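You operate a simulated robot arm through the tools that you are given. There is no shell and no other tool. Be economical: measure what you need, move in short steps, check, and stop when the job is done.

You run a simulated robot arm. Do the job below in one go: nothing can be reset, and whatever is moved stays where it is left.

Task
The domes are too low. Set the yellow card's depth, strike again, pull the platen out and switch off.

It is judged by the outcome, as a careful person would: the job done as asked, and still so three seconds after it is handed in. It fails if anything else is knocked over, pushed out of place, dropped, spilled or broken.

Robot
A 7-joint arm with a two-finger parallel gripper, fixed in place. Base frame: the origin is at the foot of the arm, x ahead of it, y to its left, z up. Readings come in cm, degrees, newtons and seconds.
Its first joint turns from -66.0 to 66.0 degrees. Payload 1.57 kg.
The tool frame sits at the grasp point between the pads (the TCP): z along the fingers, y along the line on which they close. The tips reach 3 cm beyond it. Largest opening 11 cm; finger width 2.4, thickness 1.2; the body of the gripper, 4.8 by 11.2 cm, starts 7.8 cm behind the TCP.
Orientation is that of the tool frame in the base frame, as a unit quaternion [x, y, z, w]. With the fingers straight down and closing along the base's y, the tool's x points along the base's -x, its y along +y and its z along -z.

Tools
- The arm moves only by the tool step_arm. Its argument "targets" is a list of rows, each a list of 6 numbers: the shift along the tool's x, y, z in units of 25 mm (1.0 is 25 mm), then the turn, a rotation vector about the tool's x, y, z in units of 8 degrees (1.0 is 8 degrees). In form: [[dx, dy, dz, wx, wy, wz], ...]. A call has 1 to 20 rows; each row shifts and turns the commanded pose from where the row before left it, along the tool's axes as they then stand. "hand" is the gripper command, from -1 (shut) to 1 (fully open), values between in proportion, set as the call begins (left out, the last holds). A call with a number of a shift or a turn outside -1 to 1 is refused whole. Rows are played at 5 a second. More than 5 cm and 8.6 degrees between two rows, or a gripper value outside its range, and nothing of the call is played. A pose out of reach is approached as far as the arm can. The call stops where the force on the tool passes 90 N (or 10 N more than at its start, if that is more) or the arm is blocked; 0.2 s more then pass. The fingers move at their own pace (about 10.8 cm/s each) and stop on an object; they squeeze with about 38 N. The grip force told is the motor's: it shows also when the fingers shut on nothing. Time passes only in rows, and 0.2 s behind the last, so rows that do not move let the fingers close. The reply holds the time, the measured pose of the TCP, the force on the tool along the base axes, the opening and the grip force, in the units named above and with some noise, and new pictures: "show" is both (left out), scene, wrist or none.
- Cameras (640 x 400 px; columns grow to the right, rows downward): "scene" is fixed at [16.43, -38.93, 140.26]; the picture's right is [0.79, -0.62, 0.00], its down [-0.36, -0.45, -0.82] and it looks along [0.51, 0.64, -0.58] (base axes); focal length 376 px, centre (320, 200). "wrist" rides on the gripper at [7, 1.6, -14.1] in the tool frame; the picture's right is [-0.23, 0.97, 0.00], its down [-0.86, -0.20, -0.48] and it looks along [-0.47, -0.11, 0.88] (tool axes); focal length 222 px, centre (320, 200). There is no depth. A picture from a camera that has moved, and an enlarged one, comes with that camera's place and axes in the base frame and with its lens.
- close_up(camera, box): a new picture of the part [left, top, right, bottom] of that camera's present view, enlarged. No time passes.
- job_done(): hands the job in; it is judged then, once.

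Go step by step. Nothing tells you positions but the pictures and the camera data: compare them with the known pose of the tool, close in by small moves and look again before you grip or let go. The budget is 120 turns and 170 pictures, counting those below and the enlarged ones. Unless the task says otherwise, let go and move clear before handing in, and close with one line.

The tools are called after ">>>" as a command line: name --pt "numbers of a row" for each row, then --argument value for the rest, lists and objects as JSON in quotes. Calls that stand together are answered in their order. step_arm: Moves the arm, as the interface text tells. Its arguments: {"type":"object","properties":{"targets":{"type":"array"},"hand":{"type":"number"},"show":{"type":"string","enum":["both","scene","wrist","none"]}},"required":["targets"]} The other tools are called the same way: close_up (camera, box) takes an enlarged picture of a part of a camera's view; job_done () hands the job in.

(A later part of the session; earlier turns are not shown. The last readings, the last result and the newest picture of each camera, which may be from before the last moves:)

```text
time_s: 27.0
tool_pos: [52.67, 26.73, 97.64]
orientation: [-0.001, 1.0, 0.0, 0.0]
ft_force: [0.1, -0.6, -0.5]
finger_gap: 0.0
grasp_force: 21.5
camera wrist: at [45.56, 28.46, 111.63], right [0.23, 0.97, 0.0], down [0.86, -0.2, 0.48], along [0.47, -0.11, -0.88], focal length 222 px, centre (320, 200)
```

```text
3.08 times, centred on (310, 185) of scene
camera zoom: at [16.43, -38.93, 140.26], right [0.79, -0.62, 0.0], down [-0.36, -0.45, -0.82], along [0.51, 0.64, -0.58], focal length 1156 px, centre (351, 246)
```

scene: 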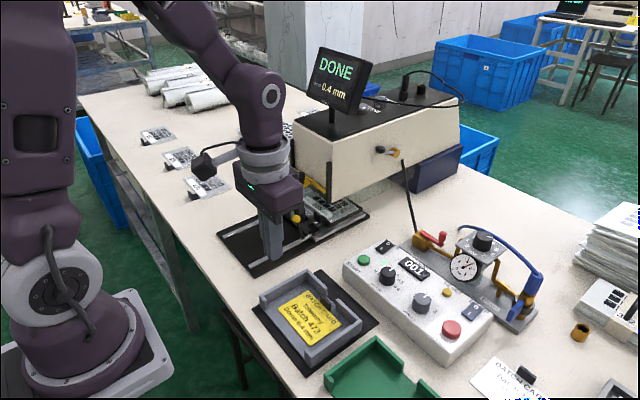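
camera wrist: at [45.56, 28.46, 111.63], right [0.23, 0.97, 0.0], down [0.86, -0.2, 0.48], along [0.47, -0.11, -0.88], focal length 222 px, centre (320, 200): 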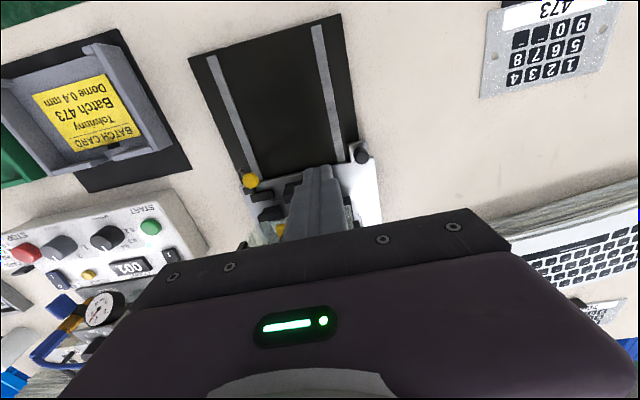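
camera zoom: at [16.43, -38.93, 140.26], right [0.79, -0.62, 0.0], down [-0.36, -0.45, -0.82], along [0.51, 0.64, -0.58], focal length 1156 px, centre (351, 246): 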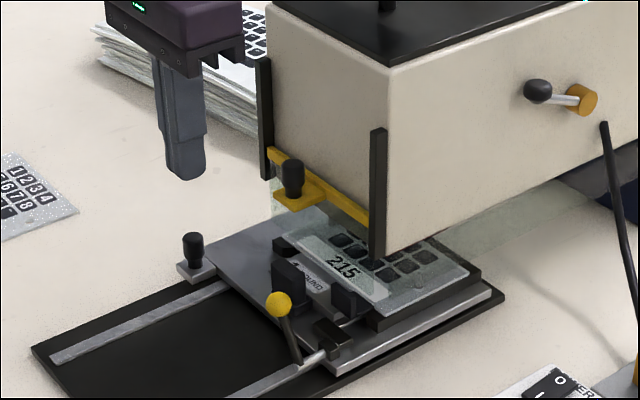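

>>> close_up --camera "scene" --box '[280, 150, 370, 220]'

>>> close_up --camera "scene" --box '[310, 40, 480, 160]'

```text
5.71 times, centred on (325, 185) of scene
camera zoom: at [16.43, -38.93, 140.26], right [0.79, -0.62, 0.0], down [-0.36, -0.45, -0.82], along [0.51, 0.64, -0.58], focal length 2148 px, centre (291, 286)
```

zoom: 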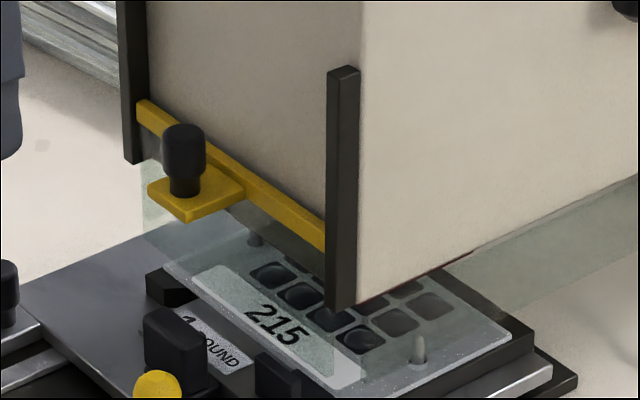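

```text
3.33 times, centred on (395, 100) of scene
camera zoom: at [16.43, -38.93, 140.26], right [0.79, -0.62, 0.0], down [-0.36, -0.45, -0.82], along [0.51, 0.64, -0.58], focal length 1253 px, centre (70, 533)
```

zoom: 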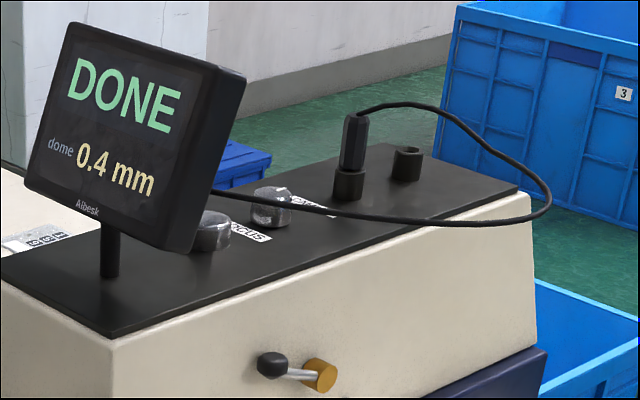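

A clear guard pane hangs from the yellow bar. Before pulling, I want to know if the platen passes beneath it, so I'll back off and tilt the wrist camera toward horizontal.

>>> step_arm --pt "1 0 0 0 0 0" --pt "1 -0.6 0 0 0 0" --pt "1 -0.6 0 0 0 0" --pt "0.2 -0.6 0 0 0 0" --pt "0 0 0 0 -0.94 0" --pt "0 0 0 0 -0.94 0" --pt "0 0 0 0 -0.94 0" --pt "0 0 0 0 -0.94 0" --pt "0 0 0 0 -0.94 0" --pt "0 0 0 0 -0.94 0" --pt "0 0 0 0 0 0" --show "both"

>>> close_up --camera "wrist" --box '[200, 60, 440, 220]'

```text
time_s: 29.4
tool_pos: [46.82, 19.65, 98.43]
orientation: [0.01, 0.95, -0.064, 0.305]
ft_force: [0.4, 0.2, -0.2]
finger_gap: 0.0
grasp_force: 21.0
out of reach, approached as far as the arm can: row 7, 8, 9
camera wrist: at [33.02, 22.98, 105.52], right [0.24, 0.97, 0.02], down [0.41, -0.12, 0.91], along [0.88, -0.21, -0.42], focal length 222 px, centre (320, 200)
```

scene: 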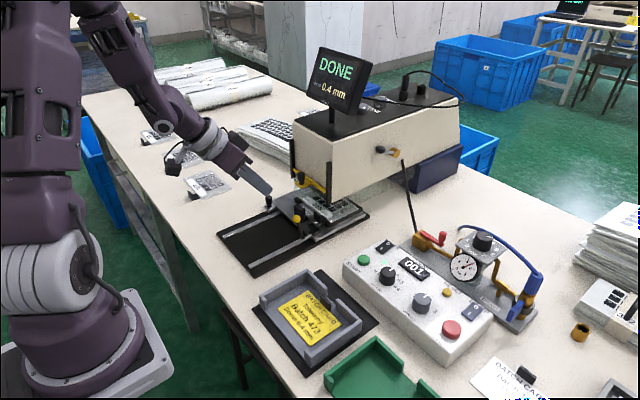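
wrist: 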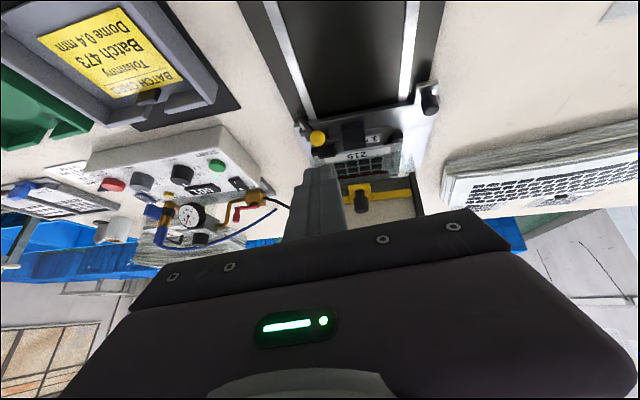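

```text
2.50 times, centred on (320, 140) of wrist
camera zoom: at [33.02, 22.98, 105.52], right [0.24, 0.97, 0.02], down [0.41, -0.12, 0.91], along [0.88, -0.21, -0.42], focal length 555 px, centre (320, 350)
```

zoom: 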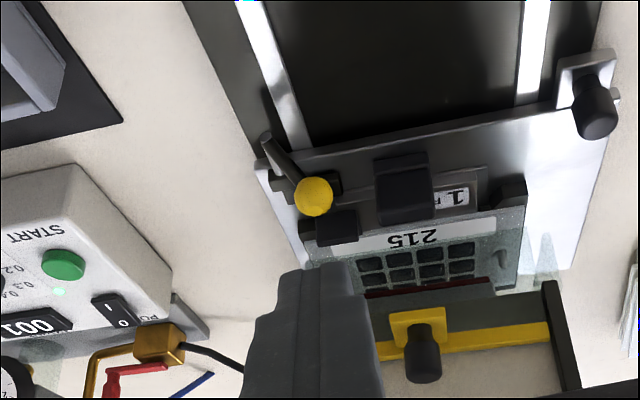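

>>> close_up --camera "wrist" --box '[330, 120, 430, 220]'

>>> close_up --camera "scene" --box '[280, 160, 340, 220]'

>>> close_up --camera "scene" --box '[320, 160, 390, 220]'

```text
4.00 times, centred on (380, 170) of wrist
camera zoom: at [33.02, 22.98, 105.52], right [0.24, 0.97, 0.02], down [0.41, -0.12, 0.91], along [0.88, -0.21, -0.42], focal length 888 px, centre (80, 320)
```

zoom: 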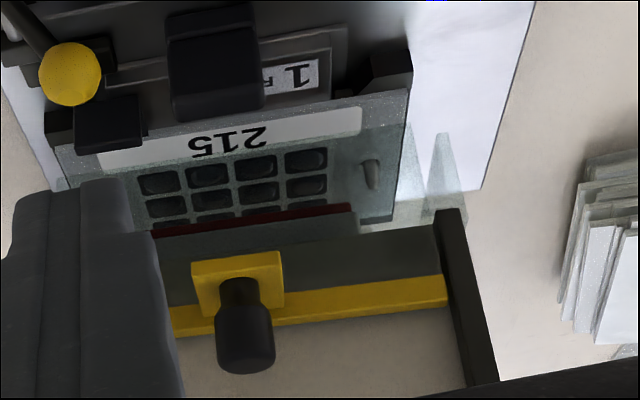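

```text
6.67 times, centred on (310, 190) of scene
camera zoom: at [16.43, -38.93, 140.26], right [0.79, -0.62, 0.0], down [-0.36, -0.45, -0.82], along [0.51, 0.64, -0.58], focal length 2506 px, centre (387, 267)
```

zoom: 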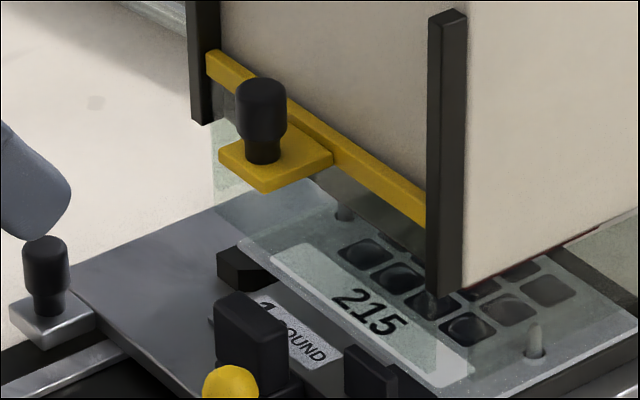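

```text
6.67 times, centred on (355, 190) of scene
camera zoom: at [16.43, -38.93, 140.26], right [0.79, -0.62, 0.0], down [-0.36, -0.45, -0.82], along [0.51, 0.64, -0.58], focal length 2506 px, centre (87, 267)
```

zoom: 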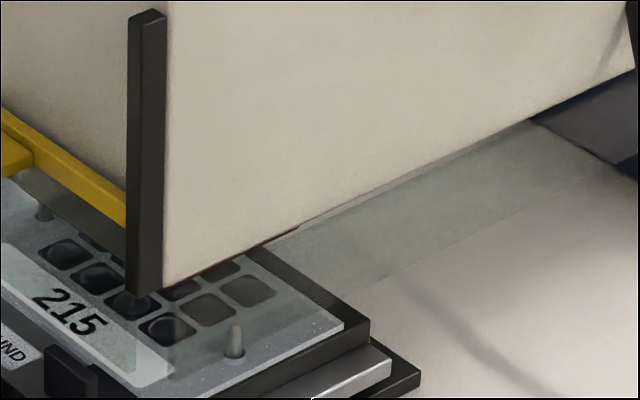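

Both views agree: the guard's lower edge is at about z=85 and the sheet on the platen at about 82.6, so the platen should pass beneath. I'll straighten the wrist and head for the post handle near (55.8, 32, top 84.4).

>>> step_arm --pt "0 0 0 0 0.94 0" --pt "0 0 0 0 0.94 0" --pt "0 0 0 0 0.94 0" --pt "0 0 0 0 0.94 0" --pt "0 0 0 0 0.94 0" --pt "0 0 0 0 0.94 0" --pt "0 0 0 0 0 0" --hand -0.1 --show "none"

```text
time_s: 31.0
tool_pos: [46.99, 19.63, 98.44]
orientation: [0.032, 0.994, -0.054, -0.085]
ft_force: [0.8, -0.4, -0.6]
finger_gap: 4.92
grasp_force: 0.1
```

>>> step_arm --pt "0 0 0 -0.39 -0.61 -0.23" --pt "0 0 0 -0.39 -0.61 -0.23" --pt "0 1 0 0 0 0" --pt "0 1 0 0 0 0" --pt "0 1 0 0 0 0" --pt "-0.8 1 0 0 0 0" --pt "-0.9 0.9 0.4 0 0 0" --pt "-0.9 0 0.7 0 0 0" --pt "-0.9 0 0.7 0 0 0" --pt "0 0 0 0 0 0" --hand -0.1

>>> close_up --camera "wrist" --box '[240, 100, 400, 200]'

>>> close_up --camera "scene" --box '[220, 140, 340, 230]'

```text
time_s: 33.2
tool_pos: [55.58, 31.72, 93.96]
orientation: [0.0, 1.0, -0.001, 0.002]
ft_force: [-0.6, 0.8, -0.2]
finger_gap: 4.95
grasp_force: 0.1
camera wrist: at [48.51, 33.62, 107.93], right [0.23, 0.97, 0.0], down [0.85, -0.2, 0.48], along [0.47, -0.11, -0.88], focal length 222 px, centre (320, 200)
```

scene: 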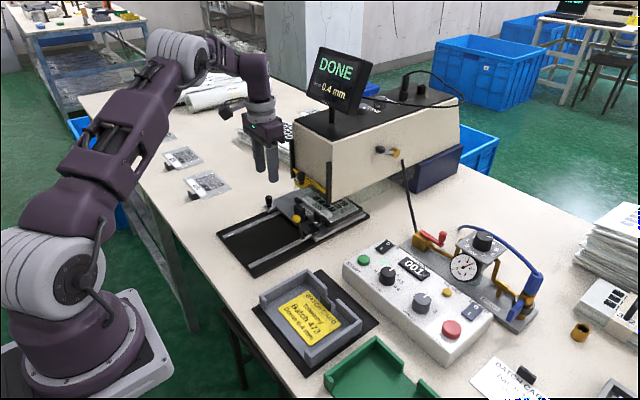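
wrist: 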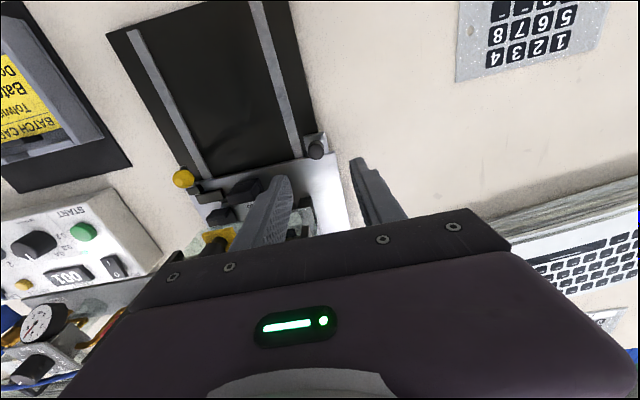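

```text
4.00 times, centred on (320, 150) of wrist
camera zoom: at [48.51, 33.62, 107.93], right [0.23, 0.97, 0.0], down [0.85, -0.2, 0.48], along [0.47, -0.11, -0.88], focal length 888 px, centre (320, 400)
```

zoom: 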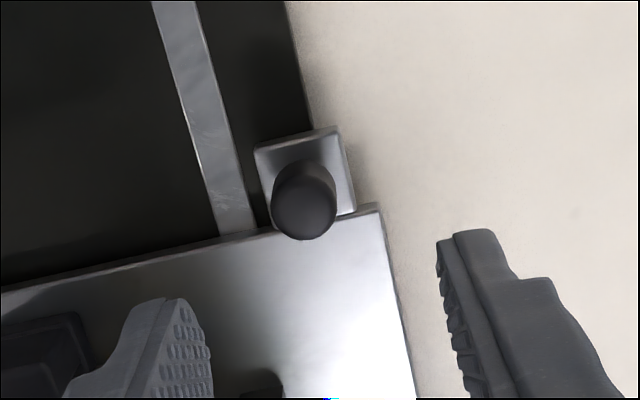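

```text
4.44 times, centred on (280, 185) of scene
camera zoom: at [16.43, -38.93, 140.26], right [0.79, -0.62, 0.0], down [-0.36, -0.45, -0.82], along [0.51, 0.64, -0.58], focal length 1670 px, centre (498, 267)
```

zoom: 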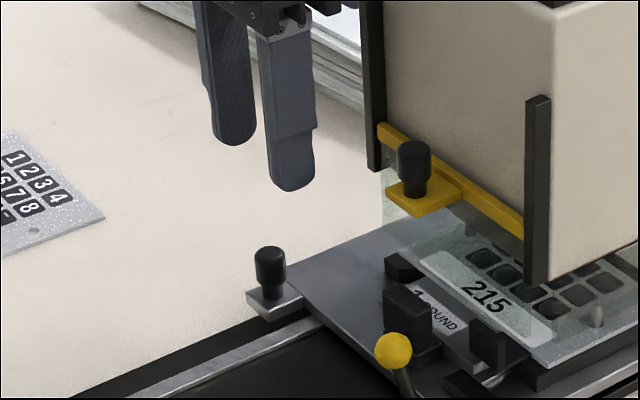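

The knob is at about (55.3, 31.5), top about 84.6. I'll correct and come down just above it.

>>> step_arm --pt "0.12 -0.06 0.7 0 0 0" --pt "0 0 0.7 0 0 0" --pt "0 0 0.4 0 0 0" --pt "0 0 0 0 0 0"

>>> close_up --camera "wrist" --box '[240, 100, 400, 200]'

>>> close_up --camera "scene" --box '[220, 140, 340, 230]'

```text
time_s: 34.2
tool_pos: [55.38, 31.77, 89.61]
orientation: [0.001, 1.0, -0.001, 0.003]
ft_force: [0.4, -0.6, 0.2]
finger_gap: 4.96
grasp_force: 0.1
camera wrist: at [48.21, 33.49, 103.54], right [0.23, 0.97, 0.0], down [0.85, -0.2, 0.48], along [0.47, -0.11, -0.88], focal length 222 px, centre (320, 200)
```

scene: 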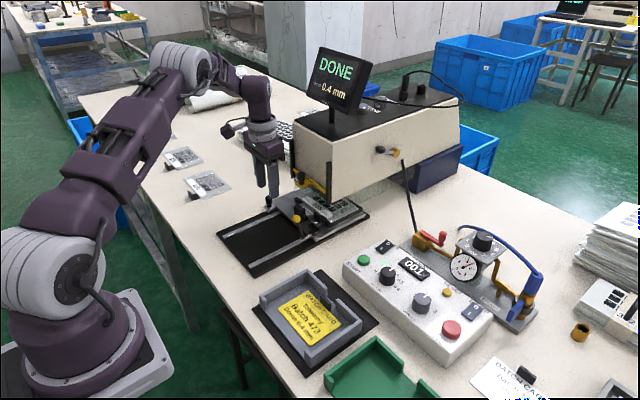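
wrist: 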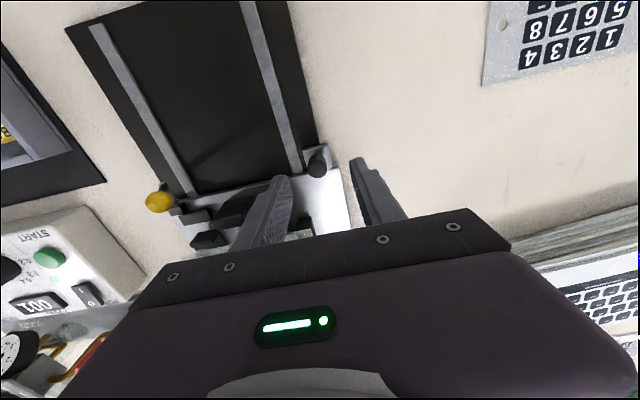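

```text
4.00 times, centred on (320, 150) of wrist
camera zoom: at [48.21, 33.49, 103.54], right [0.23, 0.97, 0.0], down [0.85, -0.2, 0.48], along [0.47, -0.11, -0.88], focal length 888 px, centre (320, 400)
```

zoom: 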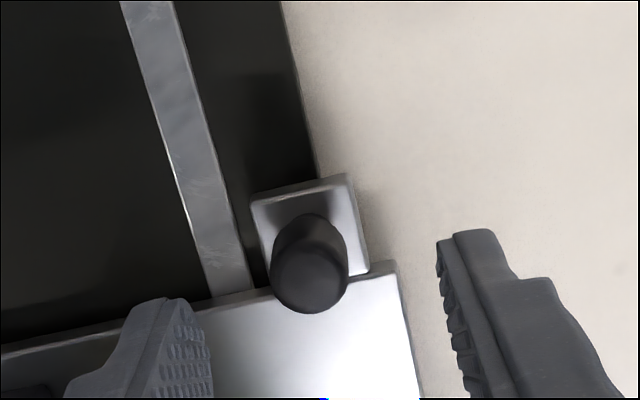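

```text
4.44 times, centred on (280, 185) of scene
camera zoom: at [16.43, -38.93, 140.26], right [0.79, -0.62, 0.0], down [-0.36, -0.45, -0.82], along [0.51, 0.64, -0.58], focal length 1670 px, centre (498, 267)
```

zoom: 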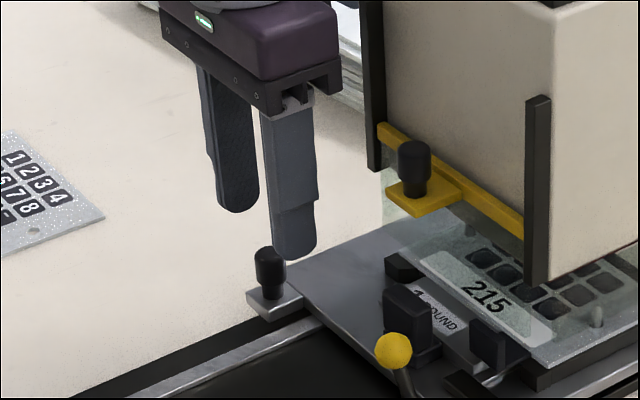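

>>> step_arm --pt "0 -0.05 0.7 0 0 0" --pt "0 0 0.7 0 0 0" --pt "0 0 0.4 0 0 0" --pt "0 0 0 0 0 0" --show "none"

>>> close_up --camera "wrist" --box '[240, 100, 400, 200]'

>>> close_up --camera "scene" --box '[220, 140, 340, 230]'

```text
time_s: 35.2
tool_pos: [55.42, 31.65, 85.11]
orientation: [0.0, 1.0, 0.0, 0.003]
ft_force: [-7.4, -1.1, 22.2]
finger_gap: 5.0
grasp_force: 0.4
```

```text
4.00 times, centred on (320, 150) of wrist
camera zoom: at [48.25, 33.31, 99.19], right [0.23, 0.97, 0.0], down [0.85, -0.2, 0.48], along [0.47, -0.11, -0.88], focal length 888 px, centre (320, 400)
```

zoom: 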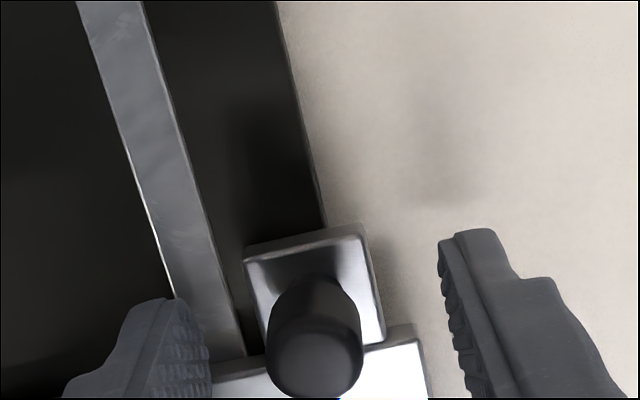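

```text
4.44 times, centred on (280, 185) of scene
camera zoom: at [16.37, -38.96, 140.26], right [0.79, -0.62, 0.0], down [-0.36, -0.45, -0.82], along [0.51, 0.64, -0.58], focal length 1670 px, centre (498, 267)
```

zoom: 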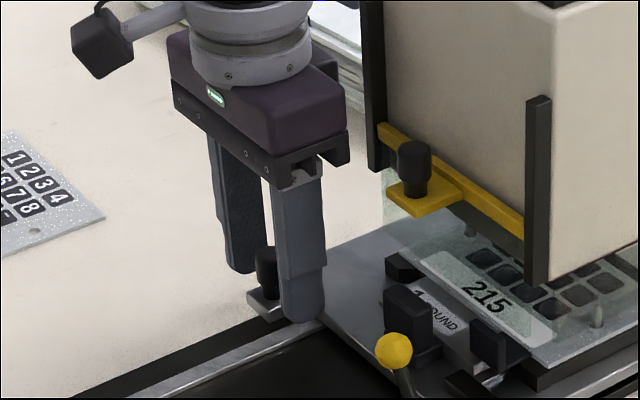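

The inner finger touches the platen (22 N), so I'll rise 4 mm and then close on the knob.

>>> step_arm --pt "0 0 -0.16 0 0 0" --pt "0 0 0 0 0 0" --show "none"

>>> step_arm --pt "0 0 0 0 0 0" --pt "0 0 0 0 0 0" --pt "0 0 0 0 0 0" --hand -1 --show "scene"

>>> close_up --camera "wrist" --box '[240, 120, 400, 220]'

```text
time_s: 35.8
tool_pos: [55.49, 31.48, 85.31]
orientation: [0.0, 1.0, -0.001, 0.002]
ft_force: [0.4, -1.2, 0.3]
finger_gap: 4.93
grasp_force: 0.1
```

```text
time_s: 36.6
tool_pos: [55.38, 31.49, 85.41]
orientation: [0.0, 1.0, 0.0, 0.001]
ft_force: [-0.5, -4.6, -0.7]
finger_gap: 1.75
grasp_force: 32.0
```

scene: 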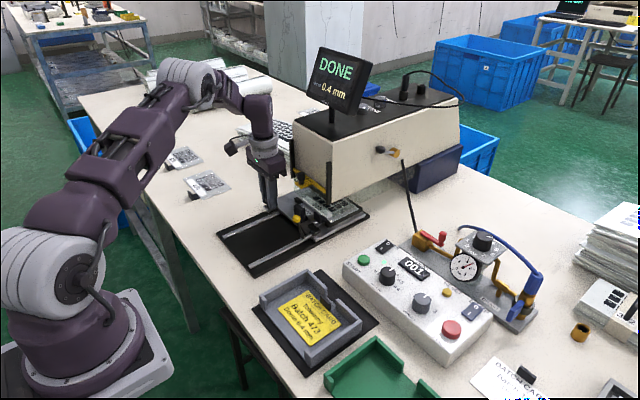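

```text
4.00 times, centred on (320, 170) of wrist
camera zoom: at [48.31, 33.29, 99.42], right [0.23, 0.97, 0.0], down [0.85, -0.2, 0.48], along [0.47, -0.11, -0.88], focal length 888 px, centre (320, 320)
```

zoom: 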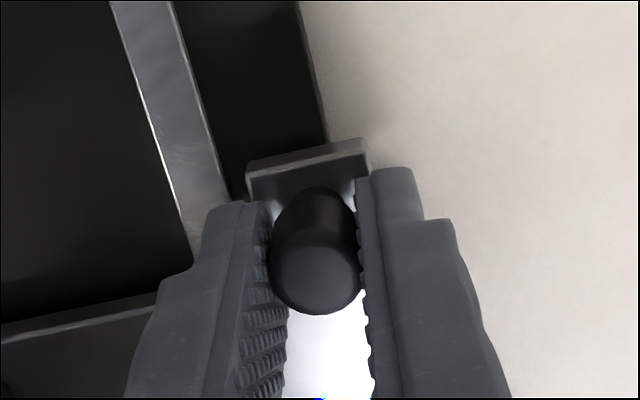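

The knob is gripped (1.75 cm). I'll test with a 1 cm pull toward the robot.

>>> step_arm --pt "0.1 0 0 0 0 0" --pt "0.1 0 0 0 0 0" --pt "0.1 0 0 0 0 0" --pt "0.1 0 0 0 0 0" --show "scene"

>>> close_up --camera "scene" --box '[220, 140, 380, 260]'

```text
time_s: 37.6
tool_pos: [54.45, 31.57, 85.39]
orientation: [-0.001, 1.0, -0.001, 0.003]
ft_force: [2.4, -8.9, -2.6]
finger_gap: 1.74
grasp_force: 32.2
```

scene: 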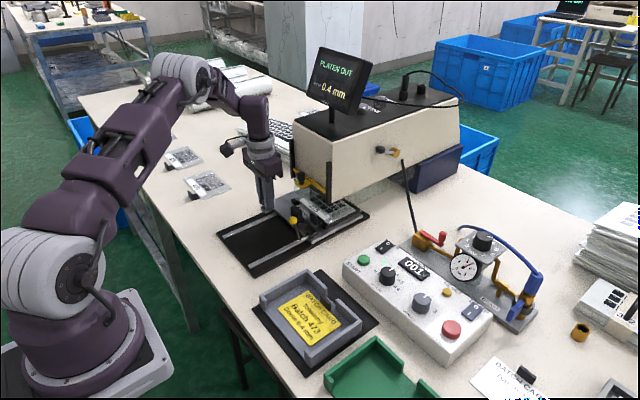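

```text
3.33 times, centred on (300, 200) of scene
camera zoom: at [16.44, -38.95, 140.25], right [0.79, -0.62, 0.0], down [-0.36, -0.45, -0.82], along [0.51, 0.64, -0.58], focal length 1253 px, centre (387, 200)
```

zoom: 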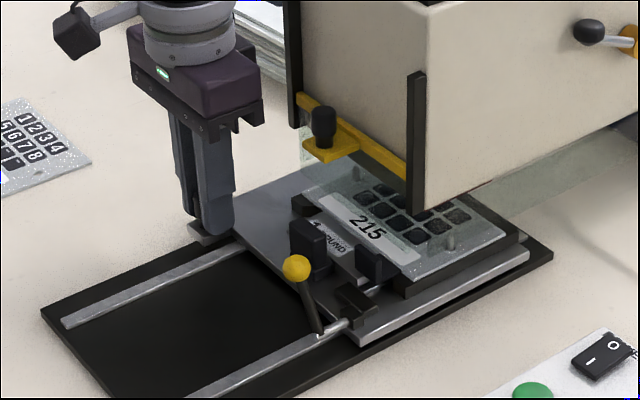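

The platen slides freely with about 2 N, and the screen already says PLATEN OUT. I'll keep pulling toward the end of its travel and watch the force.

>>> step_arm --pt "0.25 0 0 0 0 0" --pt "0.25 0 0 0 0 0" --pt "0.25 0 0 0 0 0" --pt "0.25 0 0 0 0 0" --pt "0.25 0 0 0 0 0" --pt "0.25 0 0 0 0 0" --pt "0.25 0 0 0 0 0" --pt "0.25 0 0 0 0 0" --show "scene"

>>> close_up --camera "scene" --box '[220, 140, 380, 260]'

```text
time_s: 39.4
tool_pos: [49.39, 31.57, 85.43]
orientation: [0.0, 1.0, -0.001, 0.003]
ft_force: [1.7, -10.3, -15.3]
finger_gap: 1.74
grasp_force: 32.5
```

scene: 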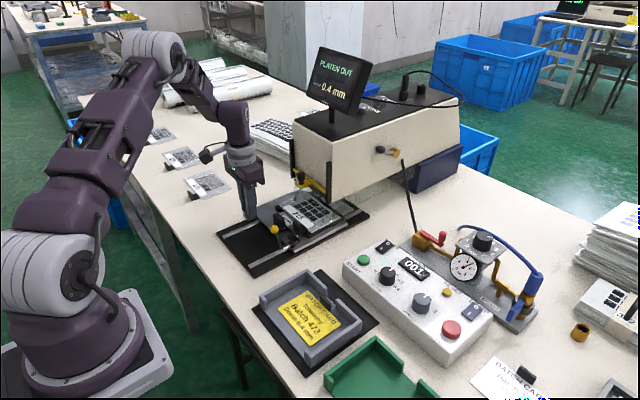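

```text
3.33 times, centred on (300, 200) of scene
camera zoom: at [16.46, -38.94, 140.25], right [0.79, -0.62, 0.0], down [-0.36, -0.45, -0.82], along [0.51, 0.64, -0.58], focal length 1253 px, centre (387, 200)
```

zoom: 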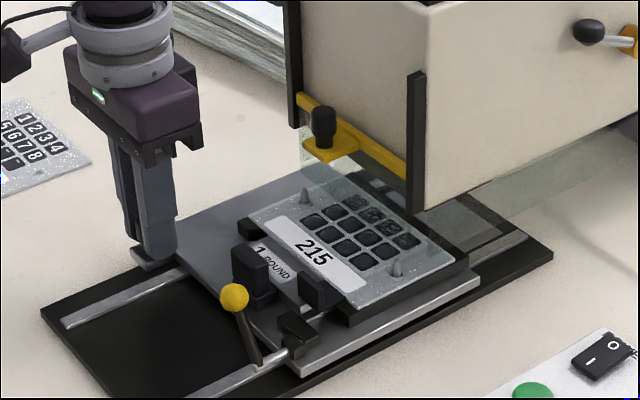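

>>> step_arm --pt "0.2 0.02 0.04 0 0 0" --pt "0.2 0 0 0 0 0" --pt "0.2 0 0 0 0 0" --pt "0.2 0 0 0 0 0" --pt "0.2 0 0 0 0 0" --pt "0.2 0 0 0 0 0" --show "none"

>>> step_arm --pt "0.15 0 0 0 0 0" --pt "0.15 0 0 0 0 0" --pt "0.15 0 0 0 0 0" --pt "0.15 0 0 0 0 0" --show "scene"

>>> close_up --camera "scene" --box '[220, 140, 380, 260]'

```text
time_s: 40.8
tool_pos: [46.49, 31.47, 85.2]
orientation: [0.001, 1.0, -0.001, 0.002]
ft_force: [2.2, -27.5, 27.5]
finger_gap: 1.73
grasp_force: 32.6
```

```text
time_s: 41.8
tool_pos: [44.9, 31.49, 85.34]
orientation: [0.002, 1.0, 0.0, 0.002]
ft_force: [2.2, -26.9, 22.8]
finger_gap: 1.74
grasp_force: 32.3
```

scene: 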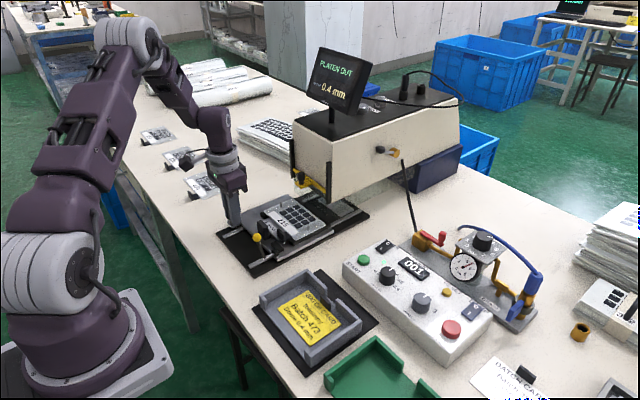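

```text
3.33 times, centred on (300, 200) of scene
camera zoom: at [16.4, -39.02, 140.23], right [0.79, -0.62, 0.0], down [-0.36, -0.45, -0.82], along [0.51, 0.64, -0.58], focal length 1253 px, centre (387, 200)
```

zoom: 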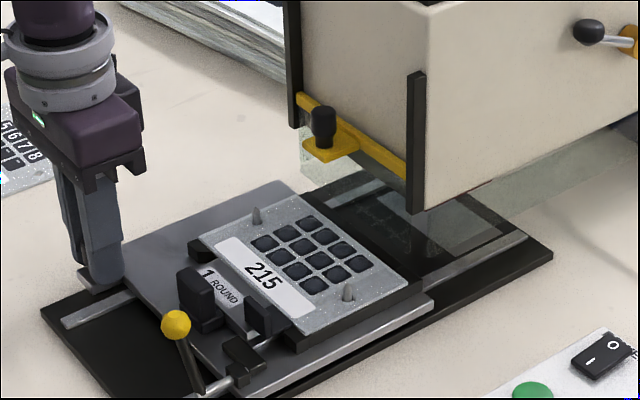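

The sheet is fully clear of the head. I'll relieve the side load and continue gently to find the end stop.

>>> step_arm --pt "0.1 -0.04 -0.03 0 0 0" --pt "0.1 0 0 0 0 0" --pt "0.1 0 0 0 0 0" --pt "0.1 0 0 0 0 0" --show "none"

>>> step_arm --pt "0.1 0 0 0 0 0" --pt "0.1 0 0 0 0 0" --pt "0.1 0 0 0 0 0" --show "scene"

>>> close_up --camera "scene" --box '[200, 140, 380, 280]'

```text
time_s: 42.8
tool_pos: [43.89, 31.58, 85.12]
orientation: [-0.001, 1.0, -0.001, 0.002]
ft_force: [2.7, -20.4, 4.2]
finger_gap: 1.77
grasp_force: 31.9
```

```text
time_s: 43.6
tool_pos: [43.06, 31.49, 85.2]
orientation: [0.001, 1.0, -0.001, 0.001]
ft_force: [3.1, -21.0, -16.5]
finger_gap: 1.75
grasp_force: 32.4
```

scene: 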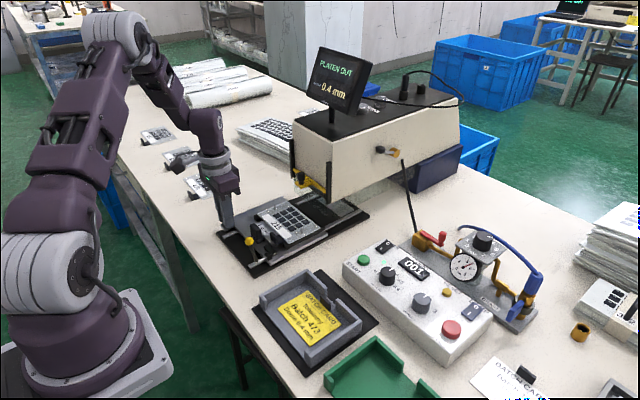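

```text
2.86 times, centred on (290, 210) of scene
camera zoom: at [16.46, -38.96, 140.24], right [0.79, -0.62, 0.0], down [-0.36, -0.45, -0.82], along [0.51, 0.64, -0.58], focal length 1074 px, centre (406, 171)
```

zoom: 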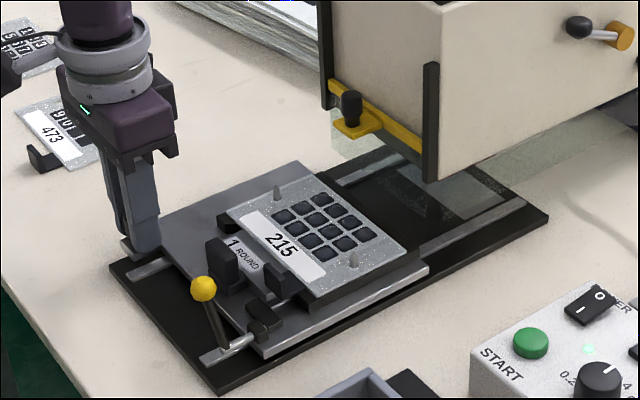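

>>> step_arm --pt "0.08 -0.03 0 0 0 0" --pt "0.08 0 0 0 0 0" --pt "0.08 0 0 0 0 0" --show "none"

```text
time_s: 44.4
tool_pos: [42.49, 31.53, 85.31]
orientation: [0.0, 1.0, 0.0, 0.001]
ft_force: [1.6, -14.5, -28.0]
finger_gap: 1.76
grasp_force: 32.7
```

>>> step_arm --pt "0.08 0 0.03 0 0 0" --pt "0.08 0 0 0 0 0" --pt "0.08 0 0 0 0 0" --pt "0.08 0 0 0 0 0" --show "scene"

>>> close_up --camera "scene" --box '[200, 140, 380, 280]'

```text
time_s: 45.4
tool_pos: [41.64, 31.48, 85.3]
orientation: [0.0, 1.0, 0.001, 0.003]
ft_force: [2.8, -6.3, -12.0]
finger_gap: 1.77
grasp_force: 33.0
```

scene: 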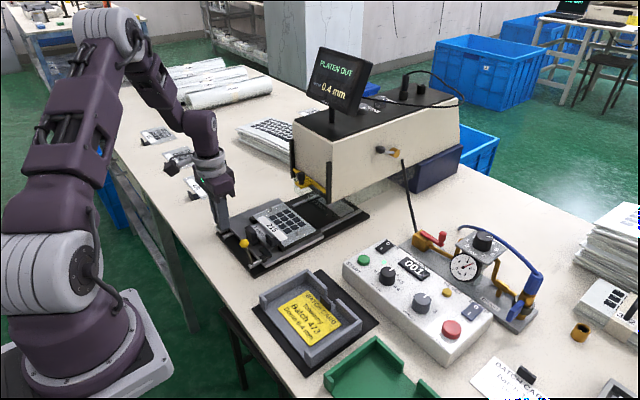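

```text
2.86 times, centred on (290, 210) of scene
camera zoom: at [16.45, -38.94, 140.25], right [0.79, -0.62, 0.0], down [-0.36, -0.45, -0.82], along [0.51, 0.64, -0.58], focal length 1074 px, centre (406, 171)
```

zoom: 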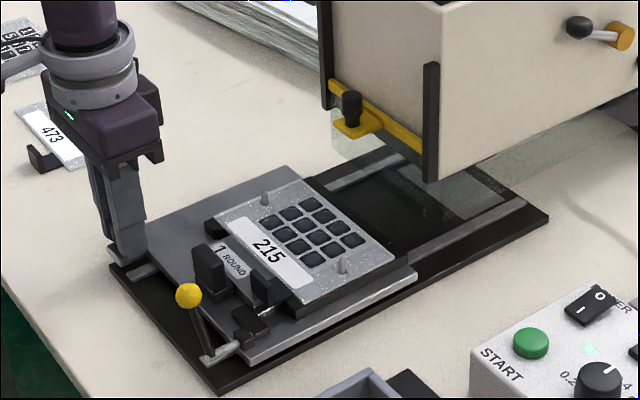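

>>> step_arm --pt "0.08 0 0.02 0 0 0" --pt "0.08 0 0 0 0 0" --show "none"

```text
time_s: 46.0
tool_pos: [41.43, 31.46, 85.34]
orientation: [0.0, 1.0, 0.001, 0.003]
ft_force: [2.1, -4.4, 5.7]
finger_gap: 1.76
grasp_force: 32.6
```

>>> step_arm --pt "0.08 0 0 0 0 0" --pt "0.08 0 0 0 0 0" --pt "0 0 0 0 0 0" --show "none"

```text
time_s: 46.8
tool_pos: [40.96, 31.51, 85.29]
orientation: [0.0, 1.0, 0.0, 0.003]
ft_force: [2.0, 1.5, 24.8]
finger_gap: 1.75
grasp_force: 32.6
```

The platen is about 14 cm out, well clear of the press and still supported on its rails. I'll open, rise straight up and look.

>>> step_arm --pt "0 0 -0.05 0 0 0" --pt "0 0 0 0 0 0" --pt "0 0 0 0 0 0" --pt "0 0 -0.6 0 0 0" --pt "0 0 -1 0 0 0" --pt "0 0 -1 0 0 0" --pt "0 0 -1 0 0 0" --pt "0 0 -1 0 0 0" --pt "0 0 0 0 0 0" --hand -0.1

>>> close_up --camera "scene" --box '[200, 140, 380, 280]'

>>> close_up --camera "scene" --box '[340, 220, 440, 300]'

```text
time_s: 48.8
tool_pos: [40.93, 31.6, 96.71]
orientation: [0.001, 1.0, -0.001, 0.002]
ft_force: [0.5, 0.8, -0.4]
finger_gap: 4.96
grasp_force: 0.1
camera wrist: at [33.77, 33.32, 110.76], right [0.23, 0.97, 0.0], down [0.85, -0.2, 0.48], along [0.47, -0.11, -0.88], focal length 222 px, centre (320, 200)
```

scene: 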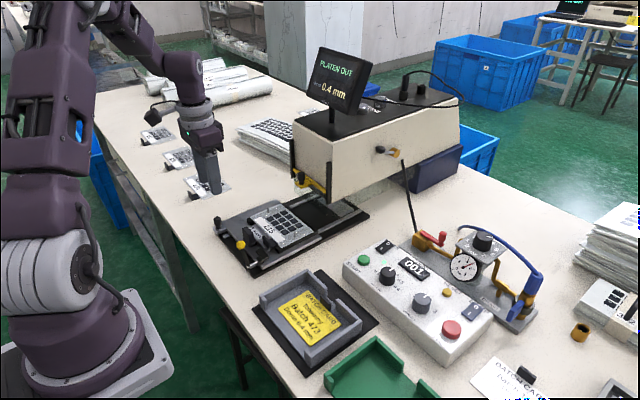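
wrist: 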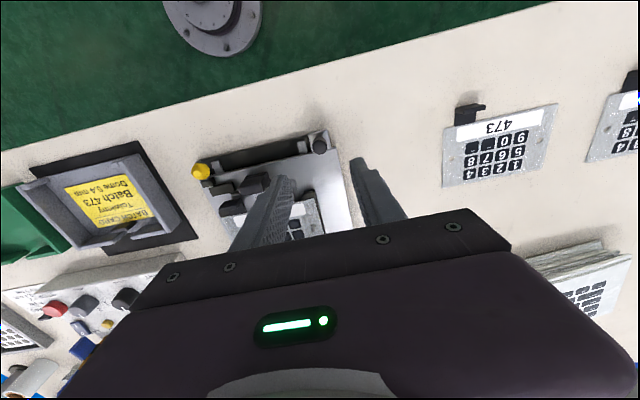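

```text
2.86 times, centred on (290, 210) of scene
camera zoom: at [16.43, -38.93, 140.26], right [0.79, -0.62, 0.0], down [-0.36, -0.45, -0.82], along [0.51, 0.64, -0.58], focal length 1074 px, centre (406, 171)
```

zoom: 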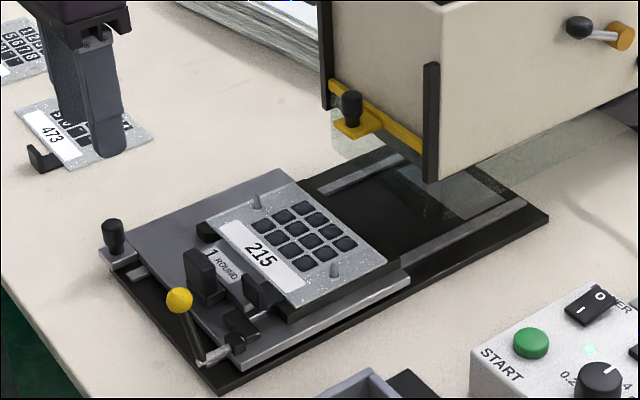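

```text
5.00 times, centred on (390, 260) of scene
camera zoom: at [16.43, -38.93, 140.26], right [0.79, -0.62, 0.0], down [-0.36, -0.45, -0.82], along [0.51, 0.64, -0.58], focal length 1879 px, centre (-30, -100)
```

zoom: 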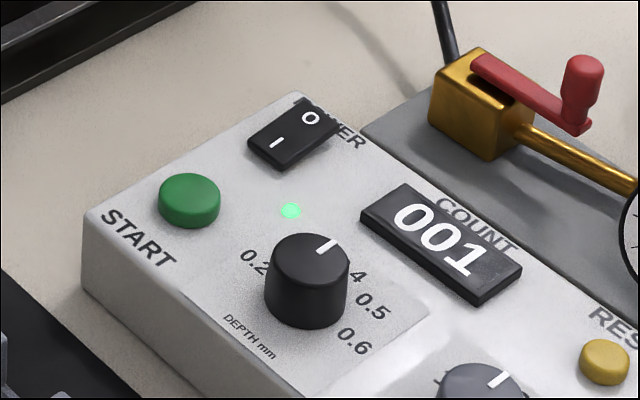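

The platen is out and steady. Last is the POWER rocker, whose "O" end is toward +x near (66.3, -0.3), z about 86. I'll move there with closed fingers.

>>> step_arm --pt "0 -1 0 0 0 0" --pt "0 -1 0 0 0 0" --pt "0 -1 0 0 0 0" --pt "0 -1 0 0 0 0" --pt "0 -1 0 0 0 0" --pt "0 -1 0 0 0 0" --pt "0 -1 0 0 0 0" --pt "0 -1 0 0 0 0" --pt "-0.6 -1 0 0 0 0" --pt "-1 -1 0 0 0 0" --pt "-1 -1 0 0 0 0" --pt "-1 -0.9 0 0 0 0" --pt "-1 -0.8 0 0 0 0" --pt "-1 0 0 0 0 0" --pt "-1 0 0 0 0 0" --pt "-1 0 0 0 0 0" --pt "-1 0 0 0 0 0" --pt "-1 0 0.3 0 0 0" --pt "-0.8 0 0.6 0 0 0" --pt "0 0 0.6 0 0 0" --hand -1

>>> close_up --camera "scene" --box '[340, 200, 440, 290]'

>>> close_up --camera "wrist" --box '[240, 80, 400, 200]'

```text
time_s: 53.0
tool_pos: [66.98, -0.2, 93.28]
orientation: [0.0, 1.0, -0.001, 0.003]
ft_force: [0.0, 0.2, -1.0]
finger_gap: 0.0
grasp_force: 21.5
camera wrist: at [59.82, 1.55, 107.28], right [0.23, 0.97, 0.0], down [0.85, -0.2, 0.48], along [0.47, -0.11, -0.88], focal length 222 px, centre (320, 200)
```

scene: 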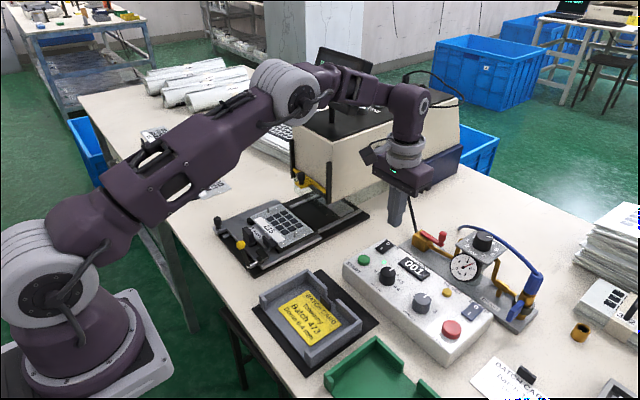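
wrist: 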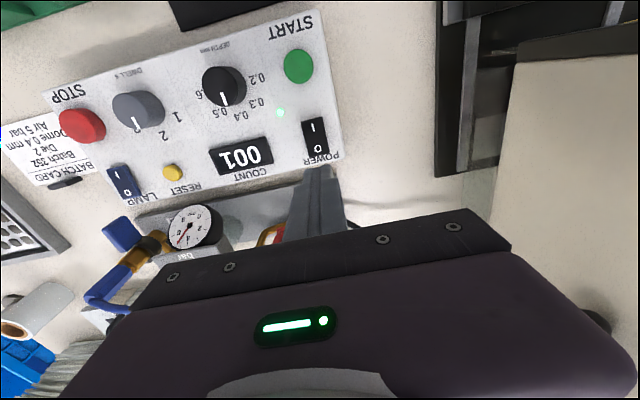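

```text
4.44 times, centred on (390, 245) of scene
camera zoom: at [16.43, -38.93, 140.26], right [0.79, -0.62, 0.0], down [-0.36, -0.45, -0.82], along [0.51, 0.64, -0.58], focal length 1670 px, centre (9, 0)
```

zoom: 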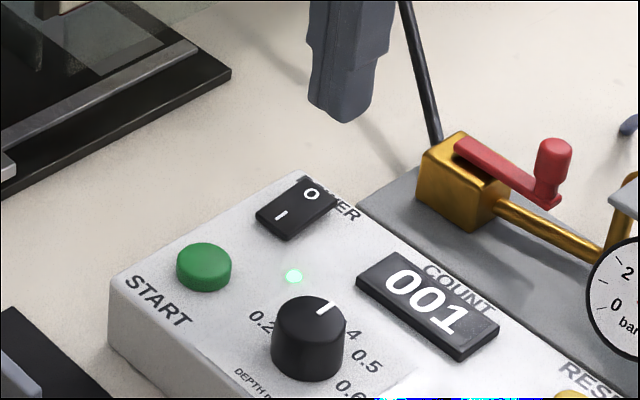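

```text
3.33 times, centred on (320, 140) of wrist
camera zoom: at [59.82, 1.55, 107.28], right [0.23, 0.97, 0.0], down [0.85, -0.2, 0.48], along [0.47, -0.11, -0.88], focal length 740 px, centre (320, 400)
```

zoom: 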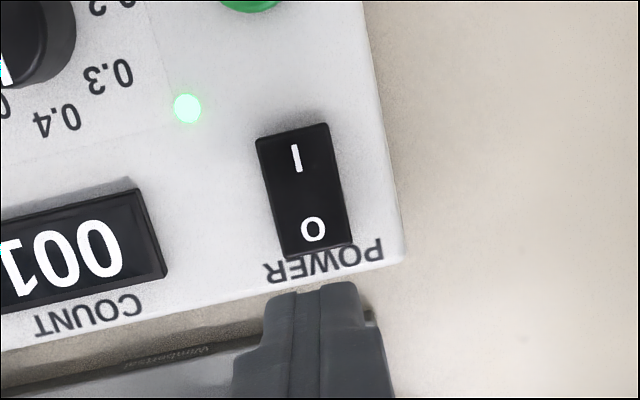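

The O mark is at about (65.5, 0) and the rocker's end at x≈66.3. I'll align to x≈66.1 and descend.

>>> step_arm --pt "0.34 0.05 0.4 0 0 0" --pt "0 0 0.5 0 0 0" --pt "0 0 0.3 0 0 0" --pt "0 0 0 0 0 0" --show "none"

>>> close_up --camera "scene" --box '[350, 210, 430, 280]'

```text
time_s: 54.0
tool_pos: [66.06, -0.2, 90.16]
orientation: [-0.001, 1.0, -0.001, 0.002]
ft_force: [-0.7, -0.1, -0.8]
finger_gap: 0.0
grasp_force: 21.2
```

```text
5.71 times, centred on (390, 245) of scene
camera zoom: at [16.43, -38.93, 140.26], right [0.79, -0.62, 0.0], down [-0.36, -0.45, -0.82], along [0.51, 0.64, -0.58], focal length 2148 px, centre (-80, -57)
```

zoom: 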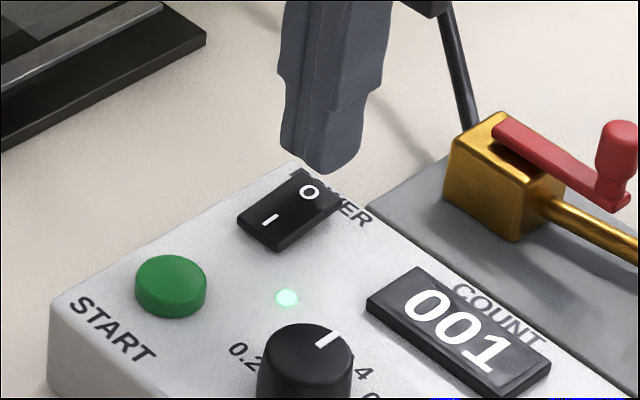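

>>> step_arm --pt "0 0 0.12 0 0 0" --pt "0 0 0.1 0 0 0" --pt "0 0 0.08 0 0 0" --pt "0 0 0.06 0 0 0" --show "none"

>>> close_up --camera "scene" --box '[350, 210, 430, 280]'

```text
time_s: 55.0
tool_pos: [66.09, -0.25, 89.34]
orientation: [0.0, 1.0, -0.001, 0.002]
ft_force: [0.8, -0.3, -0.9]
finger_gap: 0.0
grasp_force: 21.6
```

```text
5.71 times, centred on (390, 245) of scene
camera zoom: at [16.43, -38.93, 140.26], right [0.79, -0.62, 0.0], down [-0.36, -0.45, -0.82], along [0.51, 0.64, -0.58], focal length 2148 px, centre (-80, -57)
```

zoom: 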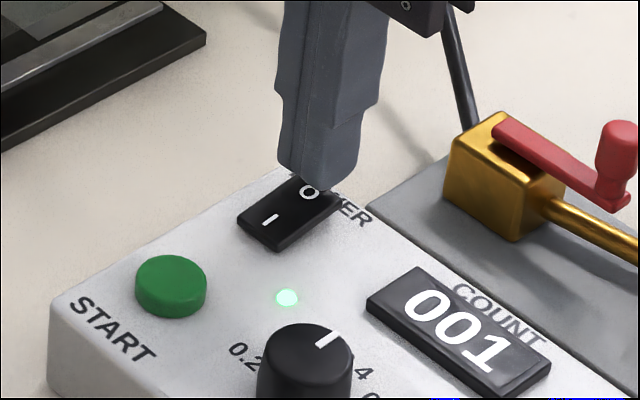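

>>> step_arm --pt "0.06 0 0.1 0 0 0" --pt "0 0 0.06 0 0 0" --pt "0 0 0.06 0 0 0" --show "none"

>>> close_up --camera "scene" --box '[350, 210, 430, 280]'

```text
time_s: 55.8
tool_pos: [66.09, -0.19, 88.72]
orientation: [0.0, 1.0, 0.0, 0.002]
ft_force: [0.5, -0.8, -0.7]
finger_gap: 0.02
grasp_force: 21.1
```

```text
5.71 times, centred on (390, 245) of scene
camera zoom: at [16.43, -38.93, 140.26], right [0.79, -0.62, 0.0], down [-0.36, -0.45, -0.82], along [0.51, 0.64, -0.58], focal length 2148 px, centre (-80, -57)
```

zoom: 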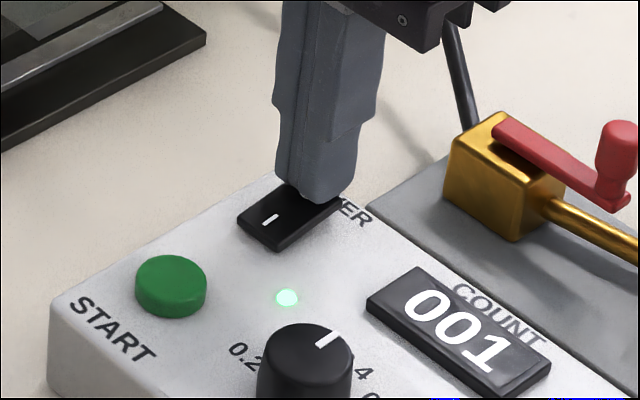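

>>> step_arm --pt "0 0 0.06 0 0 0" --pt "0 0 0.06 0 0 0" --pt "0 0 0.06 0 0 0" --show "none"

>>> close_up --camera "scene" --box '[350, 210, 430, 280]'

```text
time_s: 56.6
tool_pos: [65.99, -0.07, 88.4]
orientation: [0.0, 1.0, 0.0, 0.003]
ft_force: [1.4, 0.4, 6.4]
finger_gap: 0.0
grasp_force: 21.1
```

```text
5.71 times, centred on (390, 245) of scene
camera zoom: at [16.42, -38.93, 140.26], right [0.79, -0.62, 0.0], down [-0.36, -0.45, -0.82], along [0.51, 0.64, -0.58], focal length 2148 px, centre (-80, -57)
```

zoom: 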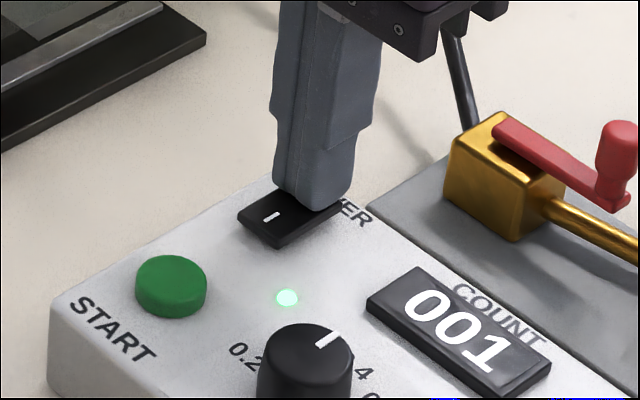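

The rocker is starting to tip (6 N), so I'll press a little more.

>>> step_arm --pt "0 0 0.06 0 0 0" --pt "0 0 0.06 0 0 0" --pt "0 0 0.04 0 0 0" --show "none"

>>> close_up --camera "scene" --box '[350, 210, 430, 280]'

```text
time_s: 57.4
tool_pos: [66.06, -0.15, 88.27]
orientation: [0.0, 1.0, -0.001, 0.005]
ft_force: [-14.3, 3.6, 66.5]
finger_gap: 0.01
grasp_force: 21.1
```

```text
5.71 times, centred on (390, 245) of scene
camera zoom: at [16.26, -38.92, 140.28], right [0.79, -0.62, 0.0], down [-0.36, -0.45, -0.82], along [0.51, 0.64, -0.58], focal length 2148 px, centre (-80, -57)
```

zoom: 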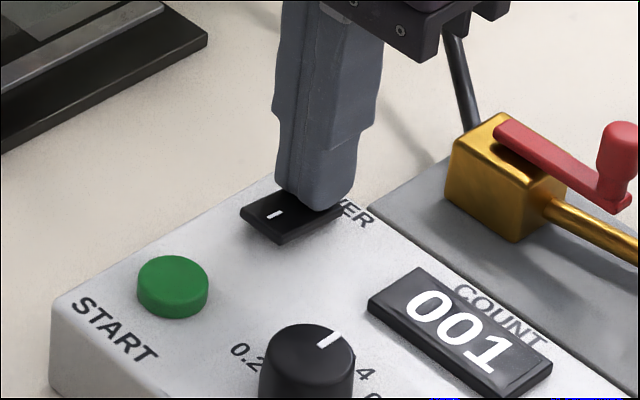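

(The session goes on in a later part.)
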